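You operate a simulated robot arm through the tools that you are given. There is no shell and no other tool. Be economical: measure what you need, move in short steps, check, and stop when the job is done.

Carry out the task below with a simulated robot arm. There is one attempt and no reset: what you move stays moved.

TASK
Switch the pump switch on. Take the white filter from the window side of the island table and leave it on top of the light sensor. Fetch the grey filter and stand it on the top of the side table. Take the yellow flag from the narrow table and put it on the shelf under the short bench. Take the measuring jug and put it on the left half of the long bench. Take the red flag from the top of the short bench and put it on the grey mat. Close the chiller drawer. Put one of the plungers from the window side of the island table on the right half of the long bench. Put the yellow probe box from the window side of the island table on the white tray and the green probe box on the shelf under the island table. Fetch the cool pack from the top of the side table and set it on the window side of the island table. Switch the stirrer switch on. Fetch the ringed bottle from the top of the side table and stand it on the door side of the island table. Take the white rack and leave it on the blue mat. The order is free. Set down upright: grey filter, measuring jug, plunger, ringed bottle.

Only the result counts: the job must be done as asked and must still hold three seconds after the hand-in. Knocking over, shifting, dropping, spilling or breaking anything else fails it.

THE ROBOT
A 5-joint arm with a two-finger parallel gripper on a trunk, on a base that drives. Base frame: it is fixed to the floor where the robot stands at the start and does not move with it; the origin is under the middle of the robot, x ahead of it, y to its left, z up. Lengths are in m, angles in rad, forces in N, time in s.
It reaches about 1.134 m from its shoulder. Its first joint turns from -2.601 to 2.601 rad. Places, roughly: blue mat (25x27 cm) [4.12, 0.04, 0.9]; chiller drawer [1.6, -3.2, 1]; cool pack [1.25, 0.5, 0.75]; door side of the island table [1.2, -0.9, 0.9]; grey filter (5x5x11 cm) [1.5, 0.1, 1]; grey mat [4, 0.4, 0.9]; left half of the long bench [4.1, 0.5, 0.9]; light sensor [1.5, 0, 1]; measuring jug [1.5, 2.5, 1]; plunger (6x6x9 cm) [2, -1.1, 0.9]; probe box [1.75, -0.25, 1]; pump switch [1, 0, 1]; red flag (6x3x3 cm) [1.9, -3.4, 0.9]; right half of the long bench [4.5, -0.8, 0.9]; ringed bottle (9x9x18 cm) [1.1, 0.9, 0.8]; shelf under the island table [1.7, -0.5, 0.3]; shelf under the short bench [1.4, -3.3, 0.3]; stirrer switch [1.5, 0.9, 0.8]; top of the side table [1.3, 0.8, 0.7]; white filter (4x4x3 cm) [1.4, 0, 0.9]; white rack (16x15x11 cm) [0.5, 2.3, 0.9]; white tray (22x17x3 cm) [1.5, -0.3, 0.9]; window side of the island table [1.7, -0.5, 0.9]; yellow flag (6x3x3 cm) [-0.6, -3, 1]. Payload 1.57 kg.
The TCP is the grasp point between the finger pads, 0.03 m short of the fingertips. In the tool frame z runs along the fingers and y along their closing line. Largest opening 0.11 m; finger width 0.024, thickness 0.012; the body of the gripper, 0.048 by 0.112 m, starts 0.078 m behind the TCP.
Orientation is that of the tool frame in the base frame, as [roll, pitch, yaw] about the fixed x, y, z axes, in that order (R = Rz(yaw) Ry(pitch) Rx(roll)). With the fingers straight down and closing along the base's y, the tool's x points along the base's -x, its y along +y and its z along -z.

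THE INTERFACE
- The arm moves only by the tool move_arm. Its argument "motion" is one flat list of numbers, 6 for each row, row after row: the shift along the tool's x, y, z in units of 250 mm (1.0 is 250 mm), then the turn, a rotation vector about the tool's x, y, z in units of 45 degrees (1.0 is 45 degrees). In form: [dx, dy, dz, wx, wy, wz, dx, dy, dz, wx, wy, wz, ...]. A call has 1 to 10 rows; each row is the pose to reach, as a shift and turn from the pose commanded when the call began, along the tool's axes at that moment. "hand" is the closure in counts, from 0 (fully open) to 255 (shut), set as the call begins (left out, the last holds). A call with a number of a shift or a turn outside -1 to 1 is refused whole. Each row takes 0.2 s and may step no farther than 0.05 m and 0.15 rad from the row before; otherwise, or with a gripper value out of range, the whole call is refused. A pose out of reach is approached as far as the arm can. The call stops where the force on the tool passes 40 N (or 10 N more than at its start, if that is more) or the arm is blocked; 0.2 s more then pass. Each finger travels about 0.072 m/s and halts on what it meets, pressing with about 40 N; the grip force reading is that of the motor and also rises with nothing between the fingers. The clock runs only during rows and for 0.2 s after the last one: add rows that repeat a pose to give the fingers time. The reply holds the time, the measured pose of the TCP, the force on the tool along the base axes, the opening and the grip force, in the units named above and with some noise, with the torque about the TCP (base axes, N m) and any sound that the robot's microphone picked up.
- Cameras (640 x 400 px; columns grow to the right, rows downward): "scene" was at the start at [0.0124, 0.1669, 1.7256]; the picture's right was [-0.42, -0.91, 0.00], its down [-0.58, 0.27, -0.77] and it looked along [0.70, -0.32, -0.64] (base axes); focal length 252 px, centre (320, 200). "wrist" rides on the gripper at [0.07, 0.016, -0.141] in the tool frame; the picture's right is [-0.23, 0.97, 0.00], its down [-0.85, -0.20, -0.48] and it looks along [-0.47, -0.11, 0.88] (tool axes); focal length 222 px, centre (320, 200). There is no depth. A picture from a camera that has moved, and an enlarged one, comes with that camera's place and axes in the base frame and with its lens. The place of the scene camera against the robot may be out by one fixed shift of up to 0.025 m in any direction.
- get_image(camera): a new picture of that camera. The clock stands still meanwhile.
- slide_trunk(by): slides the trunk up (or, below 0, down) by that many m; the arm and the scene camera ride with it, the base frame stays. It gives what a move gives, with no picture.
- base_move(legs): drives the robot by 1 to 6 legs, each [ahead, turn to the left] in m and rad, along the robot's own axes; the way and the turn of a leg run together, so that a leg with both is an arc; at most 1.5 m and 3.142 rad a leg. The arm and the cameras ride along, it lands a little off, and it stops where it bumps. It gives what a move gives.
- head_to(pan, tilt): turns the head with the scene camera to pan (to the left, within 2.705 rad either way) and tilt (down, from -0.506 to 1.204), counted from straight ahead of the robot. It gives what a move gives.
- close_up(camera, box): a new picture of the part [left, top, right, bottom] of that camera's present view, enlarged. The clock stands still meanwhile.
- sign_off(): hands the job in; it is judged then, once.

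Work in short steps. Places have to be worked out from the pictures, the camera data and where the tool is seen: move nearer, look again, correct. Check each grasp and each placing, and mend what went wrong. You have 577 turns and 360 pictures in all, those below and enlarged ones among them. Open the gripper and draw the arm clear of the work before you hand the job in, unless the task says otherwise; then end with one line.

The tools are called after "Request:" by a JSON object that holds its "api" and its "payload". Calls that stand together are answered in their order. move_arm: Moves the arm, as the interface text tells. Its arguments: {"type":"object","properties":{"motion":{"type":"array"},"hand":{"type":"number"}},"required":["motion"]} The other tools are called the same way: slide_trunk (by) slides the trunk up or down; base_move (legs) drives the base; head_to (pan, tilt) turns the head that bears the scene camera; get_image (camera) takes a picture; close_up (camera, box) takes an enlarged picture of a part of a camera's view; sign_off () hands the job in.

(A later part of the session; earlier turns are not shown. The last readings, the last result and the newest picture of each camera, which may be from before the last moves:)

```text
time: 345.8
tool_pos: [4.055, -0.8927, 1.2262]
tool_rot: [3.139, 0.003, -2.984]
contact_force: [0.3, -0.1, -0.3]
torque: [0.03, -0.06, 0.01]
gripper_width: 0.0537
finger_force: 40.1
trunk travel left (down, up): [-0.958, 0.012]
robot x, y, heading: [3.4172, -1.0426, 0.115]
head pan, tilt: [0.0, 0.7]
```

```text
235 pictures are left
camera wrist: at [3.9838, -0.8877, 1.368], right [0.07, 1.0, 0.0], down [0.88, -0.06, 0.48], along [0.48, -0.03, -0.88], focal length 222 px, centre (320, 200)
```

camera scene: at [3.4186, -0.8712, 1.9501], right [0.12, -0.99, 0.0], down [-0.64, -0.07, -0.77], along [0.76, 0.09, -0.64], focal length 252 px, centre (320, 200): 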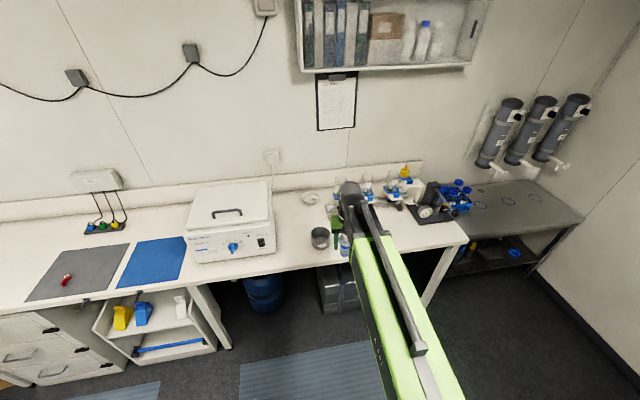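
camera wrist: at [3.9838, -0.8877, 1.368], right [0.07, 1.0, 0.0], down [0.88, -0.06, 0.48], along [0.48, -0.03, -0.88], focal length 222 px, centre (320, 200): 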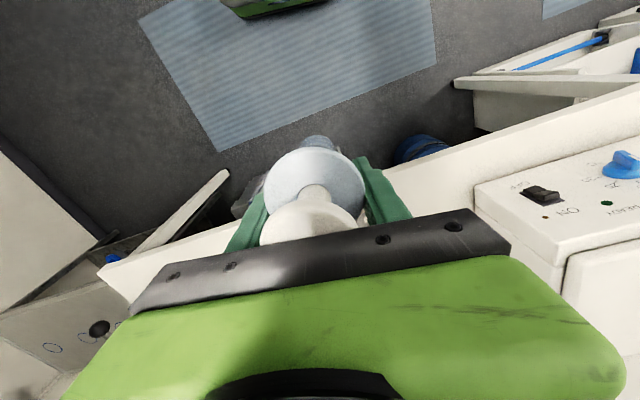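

The tool is near the bench's front edge. The free area right of the black cup looks suitable at about (4.30, -0.97), so I move over and inspect it.

Request:
{"api": "move_arm", "payload": {"motion": [-0.15, -0.076, 0, 0, 0, 0, -0.3, -0.152, 0, 0, 0, 0, -0.46, -0.23, 0, 0, 0, 0, -0.61, -0.305, 0, 0, 0, 0, -0.76, -0.38, 0, 0, 0, 0, -0.9, -0.45, 0, 0, 0, 0]}}

Request:
{"api": "get_image", "payload": {"camera": "wrist"}}

Request:
{"api": "close_up", "payload": {"camera": "scene", "box": [280, 160, 480, 290]}}

```text
time: 347.2
tool_pos: [4.2985, -0.9638, 1.2243]
tool_rot: [3.14, -0.002, -2.983]
contact_force: [0.6, -0.1, -0.5]
torque: [0.02, -0.02, 0.03]
gripper_width: 0.0537
finger_force: 39.9
trunk travel left (down, up): [-0.958, 0.012]
robot x, y, heading: [3.4139, -1.0455, 0.112]
head pan, tilt: [0.0, 0.7]
```

```text
234 pictures are left
camera wrist: at [4.2276, -0.9602, 1.367], right [0.07, 1.0, 0.0], down [0.88, -0.06, 0.48], along [0.48, -0.03, -0.88], focal length 222 px, centre (320, 200)
```

wrist: 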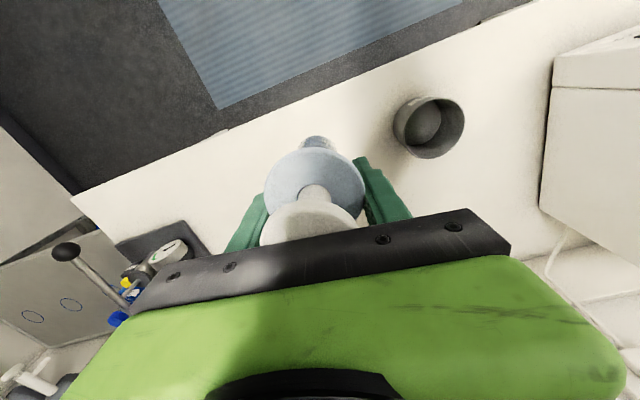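

```text
3.08 times, centred on (380, 225) of scene
camera zoom: at [3.4209, -0.8688, 1.9499], right [0.12, -0.99, 0.0], down [-0.64, -0.07, -0.76], along [0.76, 0.09, -0.64], focal length 777 px, centre (135, 123)
```

zoom: 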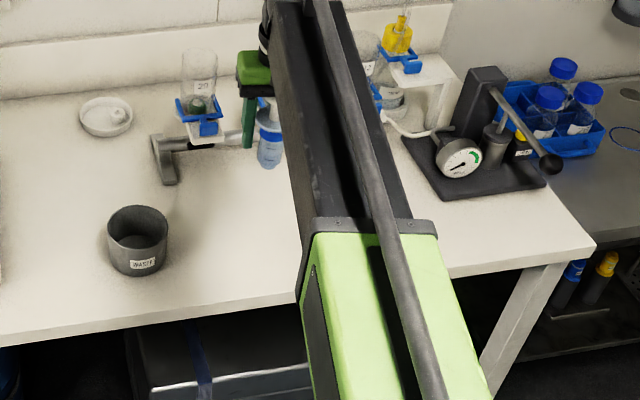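

The spot is free bench, about 0.2 m from the cup. I lower the plunger to the surface.

Request:
{"api": "slide_trunk", "payload": {"by": -0.25}}

Request:
{"api": "get_image", "payload": {"camera": "wrist"}}

Request:
{"api": "slide_trunk", "payload": {"by": -0.01}}

Request:
{"api": "slide_trunk", "payload": {"by": -0.006}}

```text
time: 349.8
tool_pos: [4.2986, -0.9665, 0.9758]
tool_rot: [3.14, 0.001, -2.983]
contact_force: [1.3, -0.2, -1.6]
torque: [-0.02, 0.01, 0.03]
gripper_width: 0.0537
finger_force: 40.4
trunk travel left (down, up): [-0.708, 0.262]
robot x, y, heading: [3.4186, -1.0435, 0.117]
head pan, tilt: [0.0, 0.7]
```

```text
232 pictures are left
camera wrist: at [4.2265, -0.9596, 1.1173], right [0.07, 1.0, 0.0], down [0.88, -0.06, 0.48], along [0.48, -0.03, -0.88], focal length 222 px, centre (320, 200)
```

wrist: 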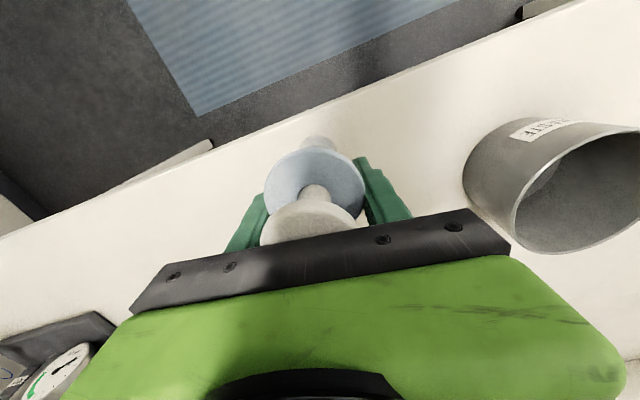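

```text
time: 350.3
tool_pos: [4.2979, -0.9647, 0.9642]
tool_rot: [-3.141, 0.0, -2.984]
contact_force: [-0.3, -0.3, -0.5]
torque: [-0.02, -0.01, 0.0]
gripper_width: 0.0538
finger_force: 39.5
trunk travel left (down, up): [-0.698, 0.272]
robot x, y, heading: [3.415, -1.0422, 0.116]
head pan, tilt: [0.0, 0.7]
```

```text
time: 350.9
tool_pos: [4.2973, -0.9648, 0.9596]
tool_rot: [3.141, 0.0, -2.984]
contact_force: [0.0, -0.1, -1.1]
torque: [-0.03, 0.0, 0.0]
gripper_width: 0.0537
finger_force: 40.3
trunk travel left (down, up): [-0.692, 0.278]
robot x, y, heading: [3.4143, -1.0435, 0.119]
head pan, tilt: [0.0, 0.7]
```

The plunger is only 4 cm from the front edge, so I move it 3 cm further in and continue down.

Request:
{"api": "move_arm", "payload": {"motion": [-0.13, -0.02, 0, 0, 0, 0]}}

Request:
{"api": "slide_trunk", "payload": {"by": -0.005}}

Request:
{"api": "slide_trunk", "payload": {"by": -0.004}}

Request:
{"api": "slide_trunk", "payload": {"by": -0.004}}

```text
time: 351.3
tool_pos: [4.3306, -0.9658, 0.9585]
tool_rot: [-3.14, 0.001, -2.983]
contact_force: [0.4, 0.8, -0.8]
torque: [-0.02, -0.03, 0.02]
gripper_width: 0.0537
finger_force: 40.2
trunk travel left (down, up): [-0.692, 0.278]
robot x, y, heading: [3.4144, -1.0436, 0.121]
head pan, tilt: [0.0, 0.7]
```

```text
time: 351.8
tool_pos: [4.3285, -0.9646, 0.9548]
tool_rot: [3.141, 0.001, -2.984]
contact_force: [0.8, -0.7, 8.2]
torque: [-0.11, 0.04, 0.04]
gripper_width: 0.0535
finger_force: 40.3
trunk travel left (down, up): [-0.687, 0.283]
robot x, y, heading: [3.4161, -1.0432, 0.116]
head pan, tilt: [0.0, 0.7]
```

```text
time: 352.3
tool_pos: [4.3283, -0.9647, 0.9546]
tool_rot: [3.141, 0.007, -2.982]
contact_force: [-0.2, 2.0, 30.3]
torque: [-0.02, 0.57, -0.02]
gripper_width: 0.0535
finger_force: 40.1
trunk travel left (down, up): [-0.685, 0.285]
robot x, y, heading: [3.4139, -1.0423, 0.111]
head pan, tilt: [0.0, 0.7]
stopped: the force on the tool passed its limit at 47 N (the readings are from after the stop); the commanded pose is now the measured one
```

```text
time: 352.6
tool_pos: [4.3266, -0.9657, 0.9537]
tool_rot: [-3.142, 0.005, -2.982]
contact_force: [-0.1, 1.7, 33.1]
torque: [-0.03, 0.54, -0.05]
gripper_width: 0.0535
finger_force: 40.4
trunk travel left (down, up): [-0.684, 0.286]
robot x, y, heading: [3.4114, -1.0415, 0.117]
head pan, tilt: [0.0, 0.7]
stopped: the force on the tool passed its limit at 46 N (the readings are from after the stop); the commanded pose is now the measured one
```

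It has touched down. I relieve slightly, open and rise.

Request:
{"api": "slide_trunk", "payload": {"by": 0.002}}

Request:
{"api": "move_arm", "payload": {"motion": [0, 0, 0, 0, 0, 0, 0, 0, 0, 0, 0, 0, 0, 0, 0, 0, 0, 0], "hand": 60}}

Request:
{"api": "slide_trunk", "payload": {"by": 0.27}}

Request:
{"api": "get_image", "payload": {"camera": "wrist"}}

```text
time: 353.1
tool_pos: [4.3308, -0.9666, 0.9552]
tool_rot: [3.141, 0.005, -2.982]
contact_force: [-4.8, -0.1, 12.3]
torque: [-0.02, 0.52, -0.03]
gripper_width: 0.0538
finger_force: 40.0
trunk travel left (down, up): [-0.686, 0.284]
robot x, y, heading: [3.4161, -1.0442, 0.118]
head pan, tilt: [0.0, 0.7]
```

```text
time: 353.9
tool_pos: [4.3302, -0.9648, 0.9541]
tool_rot: [-3.141, 0.003, -2.984]
contact_force: [0.6, 0.2, 1.5]
torque: [-0.03, 0.04, -0.02]
gripper_width: 0.0842
finger_force: 0.1
trunk travel left (down, up): [-0.686, 0.284]
robot x, y, heading: [3.4144, -1.0431, 0.118]
head pan, tilt: [0.0, 0.7]
```

```text
time: 356.6
tool_pos: [4.3309, -0.9653, 1.2221]
tool_rot: [-3.141, 0.002, -2.983]
contact_force: [-0.1, -0.6, 0.0]
torque: [0.0, 0.01, 0.0]
gripper_width: 0.0845
finger_force: 0.0
trunk travel left (down, up): [-0.956, 0.014]
robot x, y, heading: [3.4183, -1.0433, 0.113]
head pan, tilt: [0.0, 0.7]
```

```text
231 pictures are left
camera wrist: at [4.2595, -0.9603, 1.3652], right [0.07, 1.0, 0.0], down [0.87, -0.06, 0.48], along [0.48, -0.03, -0.88], focal length 222 px, centre (320, 200)
```

wrist: 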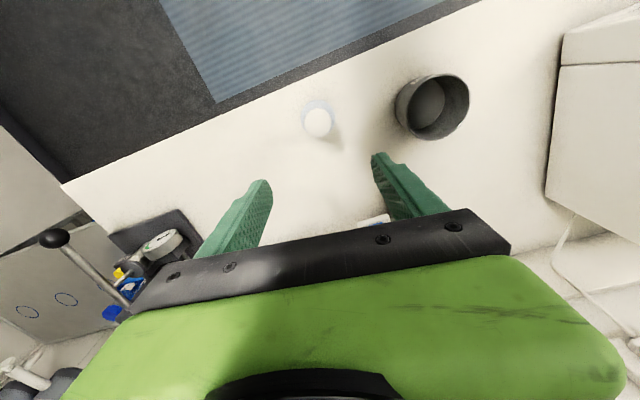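

The plunger stands on the right half. Now I go to the island's window side in front of the sensor and boxes.

Request:
{"api": "move_arm", "payload": {"motion": [0.18, 0, 0, 0, 0, 0, 0.36, 0, 0, 0, 0, 0, 0.54, 0, 0, 0, 0, 0, 0.72, 0, 0, 0, 0, 0, 0.9, 0, 0, 0, 0, 0, 1, 0, 0, 0, 0, 0]}}

Request:
{"api": "base_move", "payload": {"legs": [[0, 2.16], [1.4, 0], [0.2, 0], [0, 1.15]]}}

Request:
{"api": "get_image", "payload": {"camera": "scene"}}

```text
time: 358.0
tool_pos: [4.0848, -1.0066, 1.2247]
tool_rot: [-3.141, 0.004, -2.982]
contact_force: [0.8, -0.1, -0.2]
torque: [0.01, 0.01, 0.01]
gripper_width: 0.0842
finger_force: 0.2
trunk travel left (down, up): [-0.956, 0.014]
robot x, y, heading: [3.4152, -1.0399, 0.118]
head pan, tilt: [0.0, 0.7]
```

```text
time: 374.2
tool_pos: [1.7655, 0.0474, 1.2223]
tool_rot: [-3.141, 0.001, 0.33]
contact_force: [-0.1, 0.5, -0.8]
torque: [0.0, -0.06, -0.02]
gripper_width: 0.0842
finger_force: 0.1
trunk travel left (down, up): [-0.956, 0.014]
robot x, y, heading: [2.4276, 0.1696, -2.867]
head pan, tilt: [0.0, 0.7]
```

```text
230 pictures are left
camera scene: at [2.4181, -0.0088, 1.9476], right [-0.27, 0.96, 0.0], down [0.62, 0.18, -0.76], along [-0.74, -0.21, -0.65], focal length 252 px, centre (320, 200)
```

scene: 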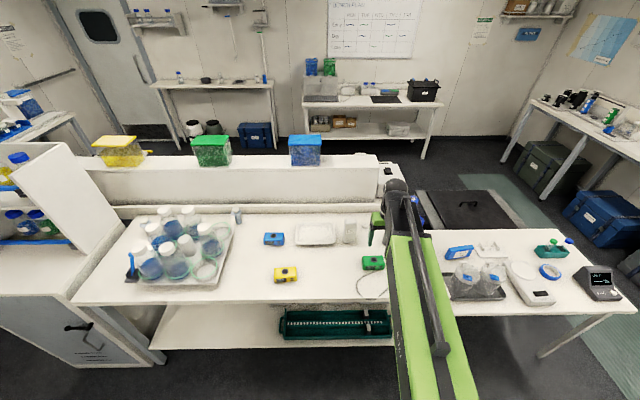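

I drive a little nearer and look with the wrist camera at the sensor and white filter.

Request:
{"api": "base_move", "payload": {"legs": [[0.16, 0]]}}

Request:
{"api": "get_image", "payload": {"camera": "wrist"}}

Request:
{"api": "close_up", "payload": {"camera": "scene", "box": [240, 200, 480, 320]}}

```text
time: 375.6
tool_pos: [1.6081, 0.0075, 1.2208]
tool_rot: [3.139, 0.001, 0.326]
contact_force: [0.0, 0.3, 0.2]
torque: [-0.02, -0.03, 0.02]
gripper_width: 0.084
finger_force: 0.1
trunk travel left (down, up): [-0.956, 0.014]
robot x, y, heading: [2.269, 0.1264, -2.865]
head pan, tilt: [0.0, 0.7]
```

```text
229 pictures are left
camera wrist: at [1.68, 0.0151, 1.3644], right [0.1, -1.0, 0.0], down [-0.87, -0.08, 0.48], along [-0.48, -0.05, -0.88], focal length 222 px, centre (320, 200)
```

wrist: 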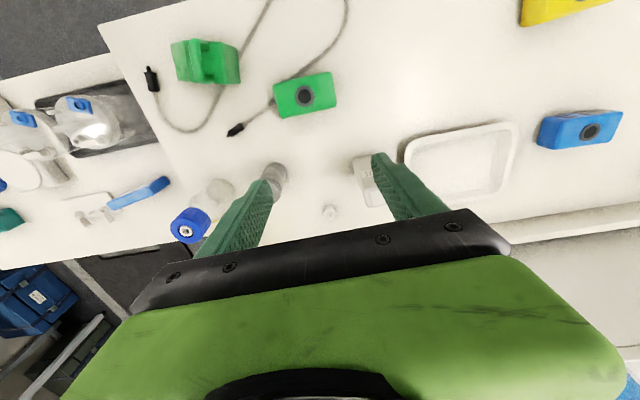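

```text
2.67 times, centred on (360, 260) of scene
camera zoom: at [2.2616, -0.049, 1.948], right [-0.27, 0.96, 0.0], down [0.62, 0.17, -0.76], along [-0.74, -0.21, -0.65], focal length 673 px, centre (213, 40)
```

zoom: 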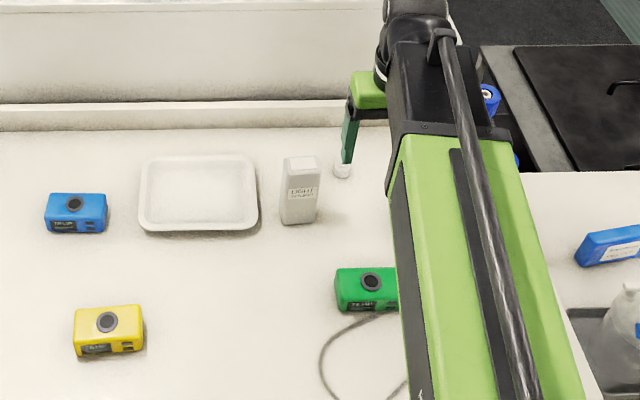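

The white filter is at about (1.408, -0.036), close beside the light sensor. I turn the gripper to close along u, so its narrow side faces the sensor, and move over it.

Request:
{"api": "move_arm", "payload": {"motion": [-0.07, -0.008, 0, 0, 0, -0.163, -0.14, -0.015, 0, 0, 0, -0.326, -0.2, -0.022, 0, 0, 0, -0.489, -0.27, -0.03, 0, 0, 0, -0.652, -0.34, -0.037, 0, 0, 0, -0.815, -0.407, -0.045, 0, 0, 0, -0.977], "hand": 110}}

Request:
{"api": "move_arm", "payload": {"motion": [-0.044, -0.052, 0, 0, 0, -0.163, -0.087, -0.105, 0, 0, 0, -0.326, -0.13, -0.157, 0, 0, 0, -0.489, -0.175, -0.21, 0, 0, 0, -0.652, -0.218, -0.262, 0, 0, 0, -0.815, -0.262, -0.315, 0, 0, 0, -0.977]}}

Request:
{"api": "get_image", "payload": {"camera": "wrist"}}

```text
time: 377.0
tool_pos: [1.5087, -0.0141, 1.2237]
tool_rot: [-3.139, 0.003, 1.097]
contact_force: [-0.6, -0.3, 0.3]
torque: [-0.01, -0.03, 0.02]
gripper_width: 0.0624
finger_force: 0.0
trunk travel left (down, up): [-0.956, 0.014]
robot x, y, heading: [2.2711, 0.1254, -2.86]
head pan, tilt: [0.0, 0.7]
```

```text
time: 378.4
tool_pos: [1.4093, -0.0356, 1.2239]
tool_rot: [-3.138, -0.001, 1.862]
contact_force: [0.0, -0.1, -1.4]
torque: [0.0, -0.02, 0.03]
gripper_width: 0.0625
finger_force: 0.0
trunk travel left (down, up): [-0.956, 0.014]
robot x, y, heading: [2.2742, 0.1266, -2.865]
head pan, tilt: [0.0, 0.7]
```

```text
227 pictures are left
camera wrist: at [1.4063, 0.0359, 1.3652], right [1.0, 0.06, 0.0], down [0.06, -0.88, 0.48], along [0.03, -0.48, -0.88], focal length 222 px, centre (320, 200)
```

wrist: 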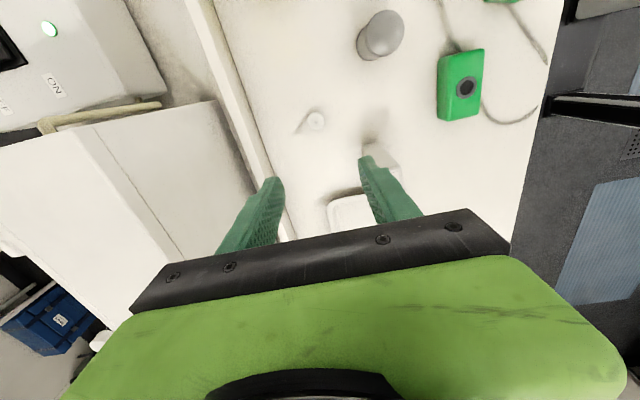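

The tall shelf's edge is only about 5 cm behind the filter, so the gripper must stay narrow along u. I turn it back to close along v and will use a slight tilt to keep the wrist clear of the shelf.

Request:
{"api": "move_arm", "payload": {"motion": [0, 0, 0, 0, 0, 0.18, 0, 0, 0, 0, 0, 0.36, 0, 0, 0, 0, 0, 0.54, 0, 0, 0, 0, 0, 0.713, 0, 0, 0, 0, 0, 0.85]}}

Request:
{"api": "move_arm", "payload": {"motion": [0, 0, 0, 0, 0, 0.18, 0, 0, 0, 0, 0, 0.36, 0, 0, 0, 0, 0, 0.54, 0, 0, 0, 0, 0, 0.713, 0, 0, 0, 0, 0, 0.85]}}

Request:
{"api": "move_arm", "payload": {"motion": [0, 0, 0, 0, 0, 0.15, 0, 0, 0, 0, 0, 0.3, 0, 0, 0, 0, 0, 0.44]}}

Request:
{"api": "get_image", "payload": {"camera": "wrist"}}

```text
time: 379.6
tool_pos: [1.4097, -0.0363, 1.2255]
tool_rot: [-3.139, 0.003, 1.193]
contact_force: [-0.4, 0.5, 0.4]
torque: [-0.03, 0.01, -0.02]
gripper_width: 0.0624
finger_force: 0.1
trunk travel left (down, up): [-0.956, 0.014]
robot x, y, heading: [2.274, 0.1265, -2.868]
head pan, tilt: [0.0, 0.7]
```

```text
time: 380.8
tool_pos: [1.4101, -0.037, 1.2239]
tool_rot: [-3.141, 0.004, 0.524]
contact_force: [0.1, 0.5, 0.1]
torque: [0.01, 0.01, -0.04]
gripper_width: 0.0625
finger_force: 0.0
trunk travel left (down, up): [-0.956, 0.014]
robot x, y, heading: [2.2757, 0.1232, -2.861]
head pan, tilt: [0.0, 0.7]
```

```text
time: 381.6
tool_pos: [1.4088, -0.0355, 1.2239]
tool_rot: [3.14, 0.004, 0.177]
contact_force: [0.5, 0.1, 0.3]
torque: [0.04, 0.0, -0.02]
gripper_width: 0.0626
finger_force: 0.0
trunk travel left (down, up): [-0.956, 0.014]
robot x, y, heading: [2.272, 0.1252, -2.867]
head pan, tilt: [0.0, 0.7]
```

```text
226 pictures are left
camera wrist: at [1.4824, -0.0397, 1.3653], right [-0.05, -1.0, 0.0], down [-0.88, 0.05, 0.48], along [-0.48, 0.02, -0.88], focal length 222 px, centre (320, 200)
```

wrist: 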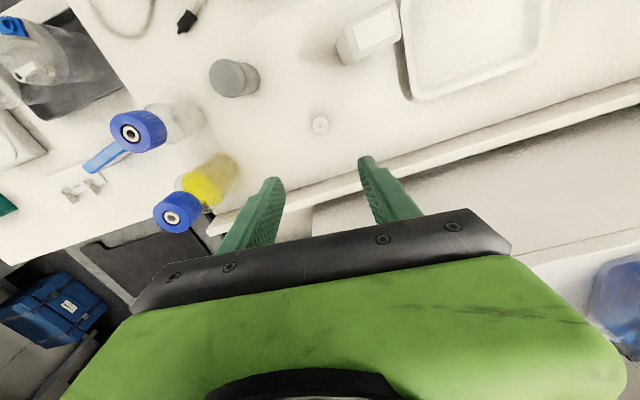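

A better look shows the shelf face about 10 cm behind the filter, so a plain vertical approach works with this orientation. I lower part way and check.

Request:
{"api": "move_arm", "payload": {"motion": [-0.032, 0, 0, 0, 0, 0]}}

Request:
{"api": "slide_trunk", "payload": {"by": -0.19}}

Request:
{"api": "get_image", "payload": {"camera": "wrist"}}

```text
time: 382.0
tool_pos: [1.4001, -0.0372, 1.2244]
tool_rot: [3.14, 0.003, 0.181]
contact_force: [0.8, -0.1, -0.5]
torque: [-0.03, -0.03, -0.01]
gripper_width: 0.0625
finger_force: 0.1
trunk travel left (down, up): [-0.956, 0.014]
robot x, y, heading: [2.2725, 0.1243, -2.869]
head pan, tilt: [0.0, 0.7]
```

```text
time: 384.1
tool_pos: [1.4014, -0.0364, 1.0326]
tool_rot: [3.139, 0.004, 0.18]
contact_force: [-0.1, 0.8, -0.1]
torque: [-0.02, 0.0, -0.02]
gripper_width: 0.0624
finger_force: 0.1
trunk travel left (down, up): [-0.766, 0.204]
robot x, y, heading: [2.2716, 0.1229, -2.864]
head pan, tilt: [0.0, 0.7]
```

```text
225 pictures are left
camera wrist: at [1.4737, -0.0403, 1.1754], right [-0.05, -1.0, 0.0], down [-0.88, 0.04, 0.48], along [-0.48, 0.02, -0.88], focal length 222 px, centre (320, 200)
```

wrist: 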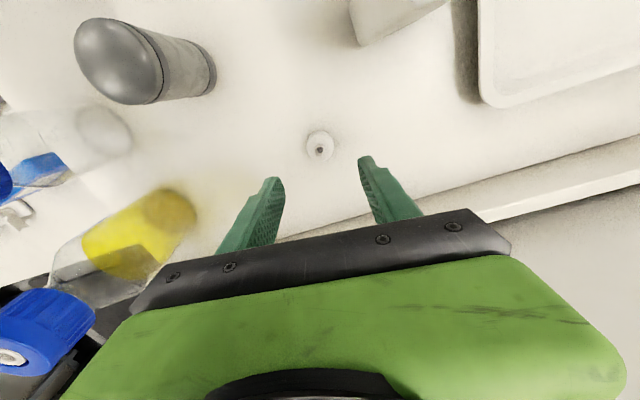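

It's centred. I lower to the table and close on the filter.

Request:
{"api": "slide_trunk", "payload": {"by": -0.092}}

Request:
{"api": "slide_trunk", "payload": {"by": -0.004}}

Request:
{"api": "move_arm", "payload": {"motion": [0, 0, 0, 0, 0, 0, 0, 0, 0, 0, 0, 0, 0, 0, 0, 0, 0, 0], "hand": 255}}

Request:
{"api": "get_image", "payload": {"camera": "wrist"}}

```text
time: 385.4
tool_pos: [1.4013, -0.0365, 0.9417]
tool_rot: [3.14, 0.004, 0.18]
contact_force: [-0.7, 0.3, -0.1]
torque: [-0.02, -0.01, 0.01]
gripper_width: 0.0626
finger_force: 0.1
trunk travel left (down, up): [-0.674, 0.296]
robot x, y, heading: [2.2732, 0.1235, -2.861]
head pan, tilt: [0.0, 0.7]
```

```text
time: 385.9
tool_pos: [1.4018, -0.038, 0.9378]
tool_rot: [3.139, 0.003, 0.179]
contact_force: [0.6, 0.1, 0.3]
torque: [0.02, -0.01, 0.04]
gripper_width: 0.0626
finger_force: 0.1
trunk travel left (down, up): [-0.67, 0.3]
robot x, y, heading: [2.2673, 0.1242, -2.865]
head pan, tilt: [0.0, 0.7]
```

```text
time: 386.7
tool_pos: [1.4012, -0.037, 0.9377]
tool_rot: [3.139, 0.004, 0.18]
contact_force: [-0.1, -0.4, 0.6]
torque: [0.0, 0.02, 0.01]
gripper_width: 0.0257
finger_force: 37.1
trunk travel left (down, up): [-0.67, 0.3]
robot x, y, heading: [2.2737, 0.1209, -2.866]
head pan, tilt: [0.0, 0.7]
```

```text
224 pictures are left
camera wrist: at [1.4737, -0.0403, 1.0793], right [-0.05, -1.0, 0.0], down [-0.88, 0.04, 0.48], along [-0.48, 0.02, -0.88], focal length 222 px, centre (320, 200)
```

wrist: 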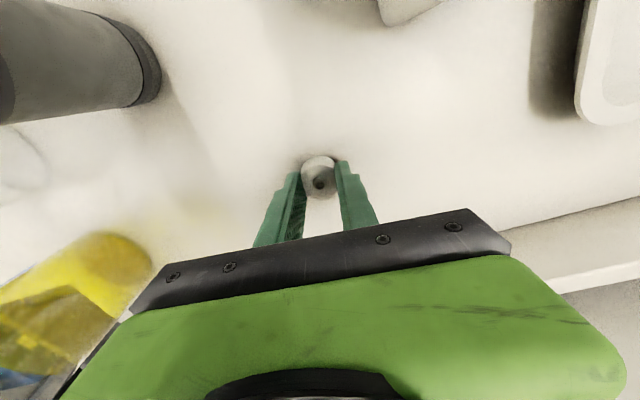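

The grip reads 2.6 cm. I lift a little and check it holds.

Request:
{"api": "slide_trunk", "payload": {"by": 0.17}}

Request:
{"api": "close_up", "payload": {"camera": "wrist", "box": [220, 100, 420, 260]}}

Request:
{"api": "get_image", "payload": {"camera": "wrist"}}

```text
time: 388.6
tool_pos: [1.4012, -0.0375, 1.1076]
tool_rot: [3.139, 0.002, 0.181]
contact_force: [0.1, 0.2, -0.2]
torque: [-0.01, 0.0, 0.01]
gripper_width: 0.0245
finger_force: 36.2
trunk travel left (down, up): [-0.84, 0.13]
robot x, y, heading: [2.2734, 0.1219, -2.869]
head pan, tilt: [0.0, 0.7]
```

```text
2.50 times, centred on (320, 180) of wrist
camera zoom: at [1.4736, -0.0404, 1.2492], right [-0.05, -1.0, 0.0], down [-0.88, 0.04, 0.48], along [-0.48, 0.02, -0.88], focal length 555 px, centre (320, 250)
```

zoom: 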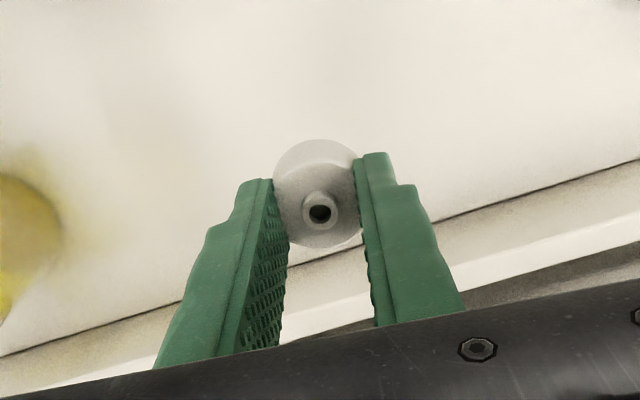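

```text
222 pictures are left
camera wrist: at [1.4736, -0.0404, 1.2492], right [-0.05, -1.0, 0.0], down [-0.88, 0.04, 0.48], along [-0.48, 0.02, -0.88], focal length 222 px, centre (320, 200)
```

wrist: 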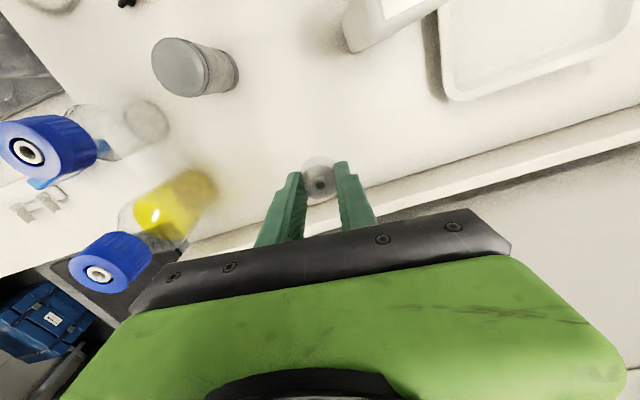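

It's pinched off-centre and slipping slightly. I put it back down and re-grip about 1 cm further towards the robot.

Request:
{"api": "slide_trunk", "payload": {"by": -0.168}}

Request:
{"api": "move_arm", "payload": {"motion": [0, 0, 0, 0, 0, 0, 0, 0, 0, 0, 0, 0], "hand": 120}}

Request:
{"api": "get_image", "payload": {"camera": "wrist"}}

```text
time: 390.5
tool_pos: [1.4011, -0.0378, 0.9394]
tool_rot: [3.14, 0.004, 0.18]
contact_force: [0.2, -0.9, 0.4]
torque: [0.03, 0.01, -0.04]
gripper_width: 0.029
finger_force: 39.0
trunk travel left (down, up): [-0.672, 0.298]
robot x, y, heading: [2.2744, 0.1233, -2.868]
head pan, tilt: [0.0, 0.7]
```

```text
time: 391.1
tool_pos: [1.4023, -0.0374, 0.939]
tool_rot: [3.14, 0.003, 0.179]
contact_force: [0.6, 0.4, -0.1]
torque: [0.03, 0.0, 0.01]
gripper_width: 0.0585
finger_force: 0.1
trunk travel left (down, up): [-0.672, 0.298]
robot x, y, heading: [2.2763, 0.1249, -2.867]
head pan, tilt: [0.0, 0.7]
```

```text
221 pictures are left
camera wrist: at [1.4737, -0.0403, 1.0813], right [-0.05, -1.0, 0.0], down [-0.88, 0.04, 0.48], along [-0.48, 0.02, -0.88], focal length 222 px, centre (320, 200)
```

wrist: 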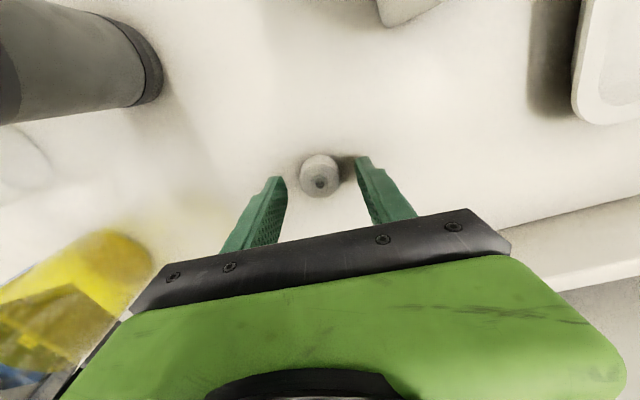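

Request:
{"api": "move_arm", "payload": {"motion": [0.03, 0, 0, 0, 0, 0]}}

Request:
{"api": "slide_trunk", "payload": {"by": -0.004}}

Request:
{"api": "move_arm", "payload": {"motion": [0, 0, 0, 0, 0, 0, 0, 0, 0, 0, 0, 0, 0, 0, 0, 0, 0, 0], "hand": 255}}

Request:
{"api": "close_up", "payload": {"camera": "wrist", "box": [220, 100, 420, 260]}}

```text
time: 391.5
tool_pos: [1.4094, -0.0369, 0.9393]
tool_rot: [3.141, 0.003, 0.18]
contact_force: [0.1, 1.0, 0.5]
torque: [0.01, 0.0, -0.02]
gripper_width: 0.0584
finger_force: 0.1
trunk travel left (down, up): [-0.672, 0.298]
robot x, y, heading: [2.2757, 0.1288, -2.864]
head pan, tilt: [0.0, 0.7]
```

```text
time: 392.0
tool_pos: [1.4094, -0.0365, 0.9346]
tool_rot: [3.141, 0.004, 0.18]
contact_force: [0.3, -0.9, -0.8]
torque: [-0.01, -0.02, -0.06]
gripper_width: 0.0582
finger_force: 0.0
trunk travel left (down, up): [-0.668, 0.302]
robot x, y, heading: [2.2693, 0.1209, -2.868]
head pan, tilt: [0.0, 0.7]
```

```text
time: 392.8
tool_pos: [1.4083, -0.0366, 0.9357]
tool_rot: [3.139, 0.005, 0.178]
contact_force: [0.7, -0.6, -0.9]
torque: [0.01, 0.01, 0.01]
gripper_width: 0.0292
finger_force: 39.4
trunk travel left (down, up): [-0.668, 0.302]
robot x, y, heading: [2.2714, 0.1207, -2.864]
head pan, tilt: [0.0, 0.7]
```

```text
2.50 times, centred on (320, 180) of wrist
camera zoom: at [1.4811, -0.0395, 1.0773], right [-0.05, -1.0, 0.0], down [-0.88, 0.04, 0.48], along [-0.48, 0.02, -0.88], focal length 555 px, centre (320, 250)
```

zoom: 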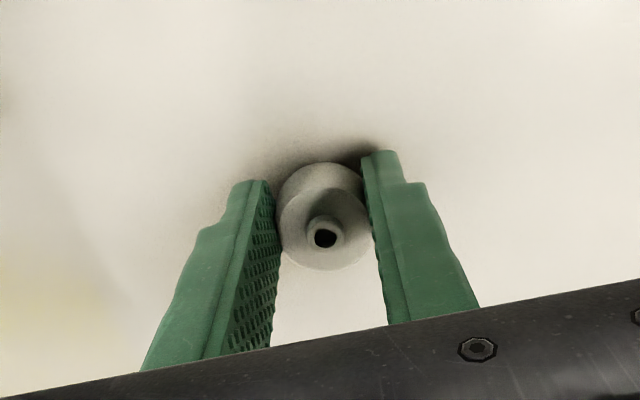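

It's a good centred grip (2.9 cm). I lift above the sensor height and move over the sensor to look.

Request:
{"api": "slide_trunk", "payload": {"by": 0.24}}

Request:
{"api": "move_arm", "payload": {"motion": [0.106, 0.105, 0, 0, 0, 0, 0.21, 0.21, 0, 0, 0, 0, 0.316, 0.314, 0, 0, 0, 0]}}

Request:
{"api": "get_image", "payload": {"camera": "wrist"}}

Request:
{"api": "close_up", "payload": {"camera": "scene", "box": [300, 200, 440, 300]}}

```text
time: 395.3
tool_pos: [1.4088, -0.036, 1.176]
tool_rot: [3.14, 0.003, 0.18]
contact_force: [0.1, 0.5, 0.0]
torque: [0.02, 0.03, -0.03]
gripper_width: 0.0291
finger_force: 38.7
trunk travel left (down, up): [-0.908, 0.062]
robot x, y, heading: [2.2707, 0.1245, -2.867]
head pan, tilt: [0.0, 0.7]
```

```text
time: 396.1
tool_pos: [1.503, -0.1006, 1.1757]
tool_rot: [-3.141, 0.004, 0.181]
contact_force: [0.2, 0.2, -0.1]
torque: [0.01, -0.01, -0.02]
gripper_width: 0.0295
finger_force: 38.9
trunk travel left (down, up): [-0.908, 0.062]
robot x, y, heading: [2.2705, 0.1233, -2.867]
head pan, tilt: [0.0, 0.7]
```

```text
219 pictures are left
camera wrist: at [1.5754, -0.1047, 1.3176], right [-0.05, -1.0, 0.0], down [-0.88, 0.04, 0.48], along [-0.48, 0.02, -0.88], focal length 222 px, centre (320, 200)
```

wrist: 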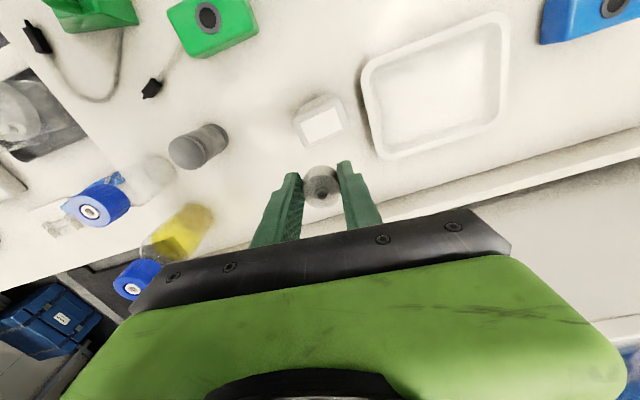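

```text
4.00 times, centred on (370, 250) of scene
camera zoom: at [2.2654, -0.0493, 1.9], right [-0.27, 0.96, 0.0], down [0.62, 0.18, -0.77], along [-0.74, -0.21, -0.64], focal length 1010 px, centre (120, 0)
```

zoom: 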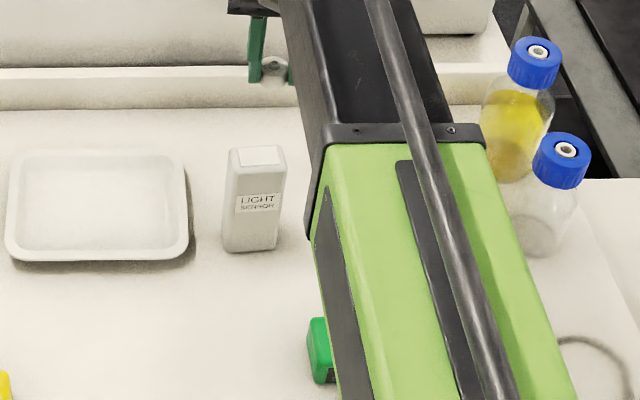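

The wrist view puts the sensor's top at about (1.527, -0.102). I shift 2.4 cm and lower to just above.

Request:
{"api": "move_arm", "payload": {"motion": [0.094, 0.017, 0, 0, 0, 0]}}

Request:
{"api": "slide_trunk", "payload": {"by": -0.07}}

Request:
{"api": "get_image", "payload": {"camera": "wrist"}}

Request:
{"api": "close_up", "payload": {"camera": "scene", "box": [310, 200, 400, 270]}}

```text
time: 396.5
tool_pos: [1.5272, -0.0999, 1.1767]
tool_rot: [-3.141, 0.004, 0.182]
contact_force: [0.4, -0.2, 0.5]
torque: [0.02, 0.01, 0.03]
gripper_width: 0.0291
finger_force: 39.3
trunk travel left (down, up): [-0.908, 0.062]
robot x, y, heading: [2.2738, 0.1247, -2.867]
head pan, tilt: [0.0, 0.7]
```

```text
time: 397.6
tool_pos: [1.5253, -0.1011, 1.105]
tool_rot: [3.139, 0.004, 0.18]
contact_force: [-0.4, -1.1, 0.1]
torque: [-0.01, 0.0, 0.03]
gripper_width: 0.0291
finger_force: 38.8
trunk travel left (down, up): [-0.838, 0.132]
robot x, y, heading: [2.2712, 0.1248, -2.867]
head pan, tilt: [0.0, 0.7]
```

```text
217 pictures are left
camera wrist: at [1.598, -0.1034, 1.2474], right [-0.05, -1.0, 0.0], down [-0.88, 0.04, 0.48], along [-0.48, 0.02, -0.88], focal length 222 px, centre (320, 200)
```

wrist: 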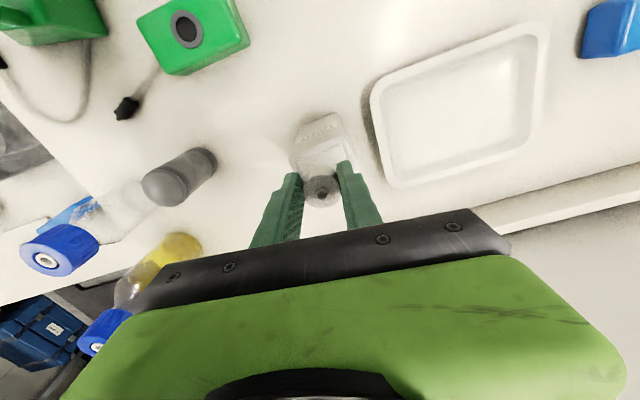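

```text
5.71 times, centred on (355, 235) of scene
camera zoom: at [2.2644, -0.0488, 1.83], right [-0.27, 0.96, 0.0], down [0.62, 0.17, -0.77], along [-0.74, -0.21, -0.64], focal length 1443 px, centre (120, 0)
```

zoom: 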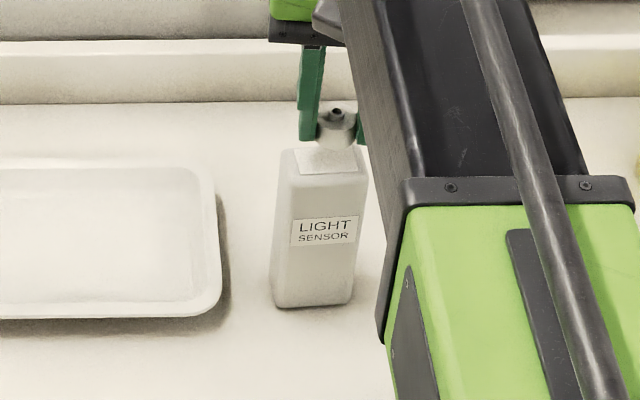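

Both views agree that the filter is over the middle of the sensor top (z about 1.05). I lower in small steps to contact.

Request:
{"api": "slide_trunk", "payload": {"by": -0.017}}

Request:
{"api": "slide_trunk", "payload": {"by": -0.004}}

Request:
{"api": "slide_trunk", "payload": {"by": -0.004}}

Request:
{"api": "close_up", "payload": {"camera": "scene", "box": [310, 200, 400, 270]}}

```text
time: 398.2
tool_pos: [1.5257, -0.0999, 1.0886]
tool_rot: [3.139, 0.003, 0.18]
contact_force: [0.0, 0.3, 0.6]
torque: [0.02, -0.01, 0.0]
gripper_width: 0.0291
finger_force: 38.6
trunk travel left (down, up): [-0.821, 0.149]
robot x, y, heading: [2.2762, 0.124, -2.866]
head pan, tilt: [0.0, 0.7]
```

```text
time: 398.8
tool_pos: [1.526, -0.1011, 1.0847]
tool_rot: [3.141, 0.004, 0.179]
contact_force: [-1.5, 0.2, 10.9]
torque: [0.0, 0.14, 0.01]
gripper_width: 0.0292
finger_force: 38.7
trunk travel left (down, up): [-0.817, 0.153]
robot x, y, heading: [2.2728, 0.1234, -2.865]
head pan, tilt: [0.0, 0.7]
```

```text
time: 399.3
tool_pos: [1.5279, -0.0992, 1.0817]
tool_rot: [3.141, 0.005, 0.181]
contact_force: [-5.2, -1.4, 29.6]
torque: [-0.09, 0.33, 0.04]
gripper_width: 0.0297
finger_force: 39.0
trunk travel left (down, up): [-0.813, 0.157]
robot x, y, heading: [2.2677, 0.1271, -2.871]
head pan, tilt: [0.0, 0.7]
```

```text
5.71 times, centred on (355, 235) of scene
camera zoom: at [2.2674, -0.0479, 1.8053], right [-0.27, 0.96, 0.0], down [0.62, 0.17, -0.77], along [-0.74, -0.21, -0.64], focal length 1443 px, centre (120, 0)
```

zoom: 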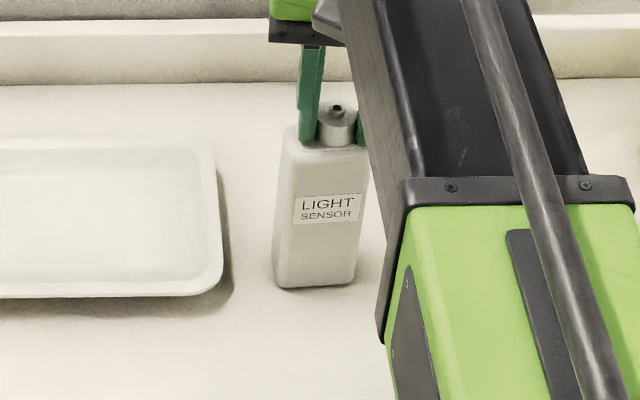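

The filter rests on the sensor. I relieve the pressure, open slightly, and rise.

Request:
{"api": "slide_trunk", "payload": {"by": 0.004}}

Request:
{"api": "move_arm", "payload": {"motion": [0, 0, 0, 0, 0, 0, 0, 0, 0, 0, 0, 0], "hand": 130}}

Request:
{"api": "slide_trunk", "payload": {"by": 0.13}}

Request:
{"api": "close_up", "payload": {"camera": "scene", "box": [310, 200, 400, 270]}}

Request:
{"api": "get_image", "payload": {"camera": "wrist"}}

```text
time: 399.8
tool_pos: [1.5255, -0.1002, 1.084]
tool_rot: [3.139, 0.003, 0.179]
contact_force: [-0.3, 0.1, 0.1]
torque: [0.01, -0.01, -0.01]
gripper_width: 0.0293
finger_force: 38.6
trunk travel left (down, up): [-0.817, 0.153]
robot x, y, heading: [2.2732, 0.1264, -2.865]
head pan, tilt: [0.0, 0.7]
```

```text
time: 400.4
tool_pos: [1.5258, -0.1012, 1.0846]
tool_rot: [3.138, 0.005, 0.18]
contact_force: [0.0, -0.5, -0.6]
torque: [-0.05, 0.02, -0.03]
gripper_width: 0.0537
finger_force: 0.0
trunk travel left (down, up): [-0.817, 0.153]
robot x, y, heading: [2.2747, 0.1244, -2.87]
head pan, tilt: [0.0, 0.7]
```

```text
time: 402.0
tool_pos: [1.5249, -0.1008, 1.2146]
tool_rot: [3.14, 0.003, 0.179]
contact_force: [-0.7, -0.1, -0.6]
torque: [0.02, 0.01, -0.02]
gripper_width: 0.054
finger_force: 0.1
trunk travel left (down, up): [-0.947, 0.023]
robot x, y, heading: [2.2724, 0.1227, -2.87]
head pan, tilt: [0.0, 0.7]
```

```text
5.71 times, centred on (355, 235) of scene
camera zoom: at [2.2643, -0.0489, 1.939], right [-0.27, 0.96, 0.0], down [0.62, 0.17, -0.76], along [-0.74, -0.21, -0.64], focal length 1443 px, centre (120, 0)
```

zoom: 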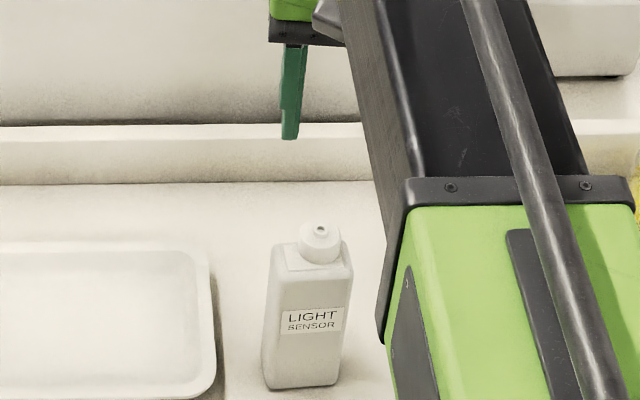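

```text
213 pictures are left
camera wrist: at [1.598, -0.1034, 1.3563], right [-0.05, -1.0, 0.0], down [-0.88, 0.04, 0.48], along [-0.48, 0.02, -0.88], focal length 222 px, centre (320, 200)
```

wrist: 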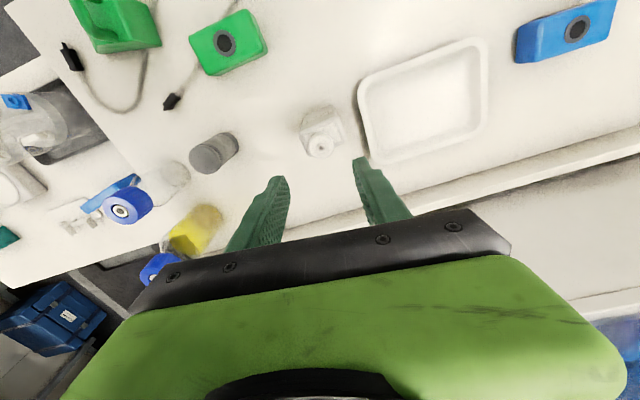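

The white filter sits well on the light sensor. Next I study the side table for the grey filter's place, the cool pack and the stirrer switch.

Request:
{"api": "head_to", "payload": {"pan": -0.65, "tilt": 0.75}}

Request:
{"api": "get_image", "payload": {"camera": "scene"}}

Request:
{"api": "close_up", "payload": {"camera": "scene", "box": [220, 160, 460, 320]}}

```text
time: 403.1
tool_pos: [1.5263, -0.0998, 1.215]
tool_rot: [3.139, 0.002, 0.18]
contact_force: [0.1, 0.5, 0.3]
torque: [0.0, 0.0, -0.02]
gripper_width: 0.054
finger_force: 0.0
trunk travel left (down, up): [-0.947, 0.023]
robot x, y, heading: [2.2754, 0.123, -2.868]
head pan, tilt: [-0.649, 0.75]
```

```text
212 pictures are left
camera scene: at [2.269, 0.0045, 1.9348], right [0.36, 0.93, 0.0], down [0.63, -0.25, -0.73], along [-0.68, 0.27, -0.68], focal length 252 px, centre (320, 200)
```

scene: 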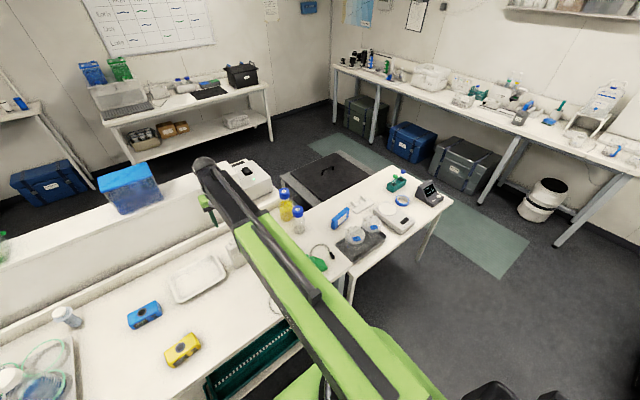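

```text
2.50 times, centred on (340, 240) of scene
camera zoom: at [2.269, 0.0045, 1.9348], right [0.36, 0.93, 0.0], down [0.63, -0.25, -0.73], along [-0.68, 0.27, -0.68], focal length 631 px, centre (270, 100)
```

zoom: 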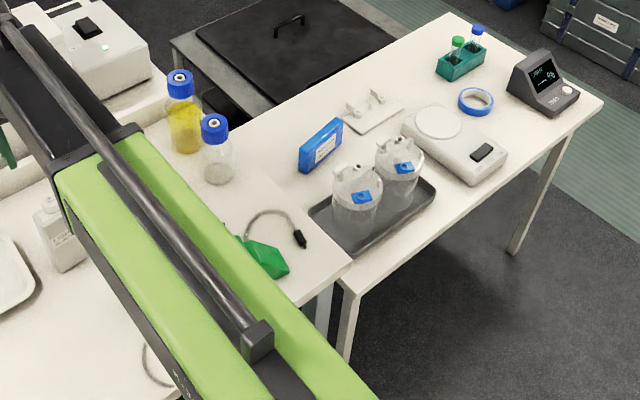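

I do the yellow box next, from this position. I move the hand over towards it and look.

Request:
{"api": "move_arm", "payload": {"motion": [0.114, 0.138, 0, 0, 0, 0, 0.228, 0.275, 0, 0, 0, 0, 0.342, 0.412, 0, 0, 0, 0, 0.456, 0.55, 0, 0, 0, 0, 0.57, 0.69, 0, 0, 0, 0, 0.684, 0.825, 0, 0, 0, 0], "hand": 0}}

Request:
{"api": "get_image", "payload": {"camera": "wrist"}}

```text
time: 404.4
tool_pos: [1.7333, -0.2721, 1.2142]
tool_rot: [3.141, 0.004, 0.181]
contact_force: [0.0, -0.2, -0.2]
torque: [0.02, 0.01, -0.02]
gripper_width: 0.1099
finger_force: 0.0
out of reach, approached as far as the arm can: row 2, 3
trunk travel left (down, up): [-0.947, 0.023]
robot x, y, heading: [2.2728, 0.1273, -2.862]
head pan, tilt: [-0.649, 0.75]
```

```text
210 pictures are left
camera wrist: at [1.8052, -0.2755, 1.3564], right [-0.05, -1.0, 0.0], down [-0.88, 0.04, 0.48], along [-0.48, 0.02, -0.88], focal length 222 px, centre (320, 200)
```

wrist: 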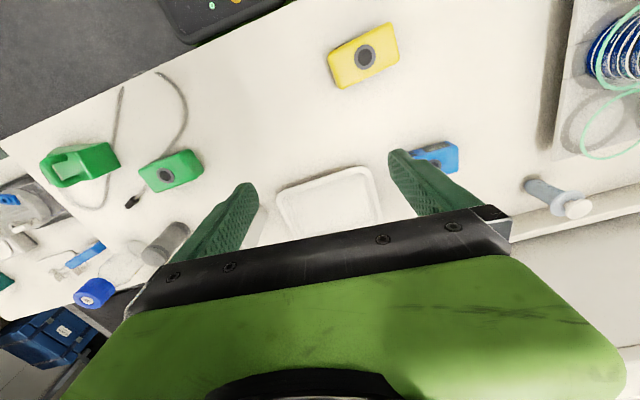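

The yellow box is at about (1.832, -0.344), with its long side along v. I back up 5 cm and turn the gripper to close across its short side.

Request:
{"api": "base_move", "payload": {"legs": [[-0.05, 0]]}}

Request:
{"api": "move_arm", "payload": {"motion": [0.028, 0.074, 0, 0, 0, 0.178, 0.056, 0.148, 0, 0, 0, 0.356, 0.084, 0.222, 0, 0, 0, 0.534, 0.112, 0.297, 0, 0, 0, 0.712, 0.14, 0.371, 0, 0, 0, 0.89]}}

Request:
{"api": "move_arm", "payload": {"motion": [0, 0, 0, 0, 0, 0.178, 0, 0, 0, 0, 0, 0.356, 0, 0, 0, 0, 0, 0.534, 0, 0, 0, 0, 0, 0.712, 0, 0, 0, 0, 0, 0.89]}}

Request:
{"api": "get_image", "payload": {"camera": "wrist"}}

```text
time: 405.4
tool_pos: [1.7839, -0.2576, 1.2158]
tool_rot: [3.139, 0.006, 0.182]
contact_force: [0.4, -0.3, 0.2]
torque: [-0.02, 0.08, 0.01]
gripper_width: 0.11
finger_force: 0.1
trunk travel left (down, up): [-0.947, 0.023]
robot x, y, heading: [2.3253, 0.1377, -2.867]
head pan, tilt: [-0.649, 0.75]
```

```text
time: 406.6
tool_pos: [1.8353, -0.3415, 1.2136]
tool_rot: [3.138, 0.002, -0.52]
contact_force: [1.2, 0.3, 0.0]
torque: [0.03, 0.02, 0.0]
gripper_width: 0.1101
finger_force: 0.2
trunk travel left (down, up): [-0.947, 0.023]
robot x, y, heading: [2.322, 0.1408, -2.864]
head pan, tilt: [-0.649, 0.75]
```

```text
time: 407.8
tool_pos: [1.834, -0.342, 1.2154]
tool_rot: [3.138, 0.0, -1.218]
contact_force: [0.3, 0.9, -0.1]
torque: [0.01, 0.02, -0.02]
gripper_width: 0.1098
finger_force: 0.0
trunk travel left (down, up): [-0.947, 0.023]
robot x, y, heading: [2.3285, 0.1344, -2.869]
head pan, tilt: [-0.649, 0.75]
```

```text
209 pictures are left
camera wrist: at [1.843, -0.4125, 1.3566], right [-0.99, -0.12, 0.0], down [-0.11, 0.87, 0.48], along [-0.06, 0.47, -0.88], focal length 222 px, centre (320, 200)
```

wrist: 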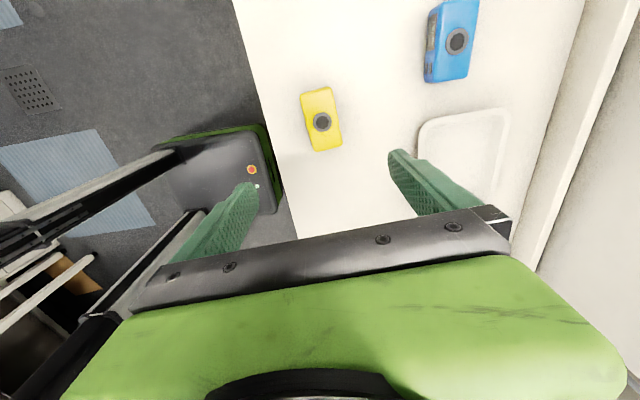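

It's well aligned and centred. I lower and grip the yellow box.

Request:
{"api": "slide_trunk", "payload": {"by": -0.2}}

Request:
{"api": "get_image", "payload": {"camera": "wrist"}}

Request:
{"api": "slide_trunk", "payload": {"by": -0.075}}

Request:
{"api": "move_arm", "payload": {"motion": [0, 0, 0, 0, 0, 0, 0, 0, 0, 0, 0, 0, 0, 0, 0, 0, 0, 0, 0, 0, 0, 0, 0, 0], "hand": 255}}

Request:
{"api": "get_image", "payload": {"camera": "wrist"}}

```text
time: 409.9
tool_pos: [1.8342, -0.342, 1.0142]
tool_rot: [3.14, 0.0, -1.219]
contact_force: [-1.1, 0.2, 0.5]
torque: [0.01, 0.01, 0.0]
gripper_width: 0.1102
finger_force: 0.1
trunk travel left (down, up): [-0.747, 0.223]
robot x, y, heading: [2.3236, 0.1391, -2.866]
head pan, tilt: [-0.649, 0.75]
```

```text
208 pictures are left
camera wrist: at [1.8432, -0.4124, 1.1567], right [-0.99, -0.12, 0.0], down [-0.11, 0.87, 0.48], along [-0.06, 0.47, -0.88], focal length 222 px, centre (320, 200)
```

wrist: 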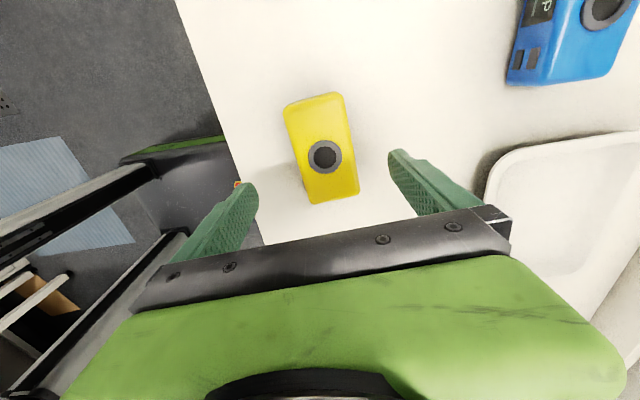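

```text
time: 411.1
tool_pos: [1.8321, -0.3411, 0.9386]
tool_rot: [3.138, -0.001, -1.217]
contact_force: [0.5, -1.3, -0.2]
torque: [-0.02, 0.01, -0.02]
gripper_width: 0.11
finger_force: 0.1
trunk travel left (down, up): [-0.672, 0.298]
robot x, y, heading: [2.3233, 0.1366, -2.867]
head pan, tilt: [-0.649, 0.75]
```

```text
time: 412.1
tool_pos: [1.8325, -0.342, 0.9397]
tool_rot: [3.138, 0.001, -1.219]
contact_force: [0.0, -0.1, 1.0]
torque: [0.01, -0.1, -0.05]
gripper_width: 0.0578
finger_force: 40.3
trunk travel left (down, up): [-0.672, 0.298]
robot x, y, heading: [2.3222, 0.1373, -2.865]
head pan, tilt: [-0.649, 0.75]
```

```text
207 pictures are left
camera wrist: at [1.8431, -0.4124, 1.0816], right [-0.99, -0.12, 0.0], down [-0.11, 0.87, 0.48], along [-0.06, 0.47, -0.88], focal length 222 px, centre (320, 200)
```

wrist: 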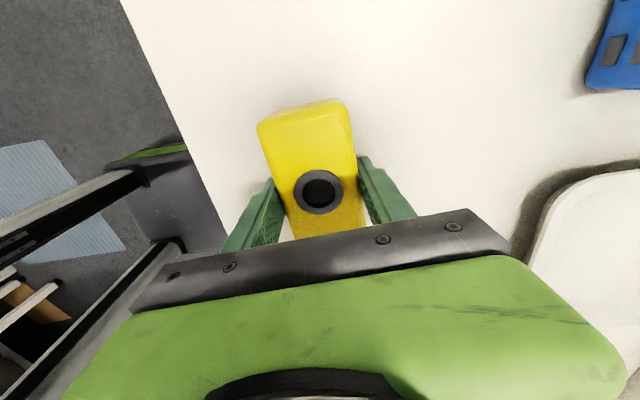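

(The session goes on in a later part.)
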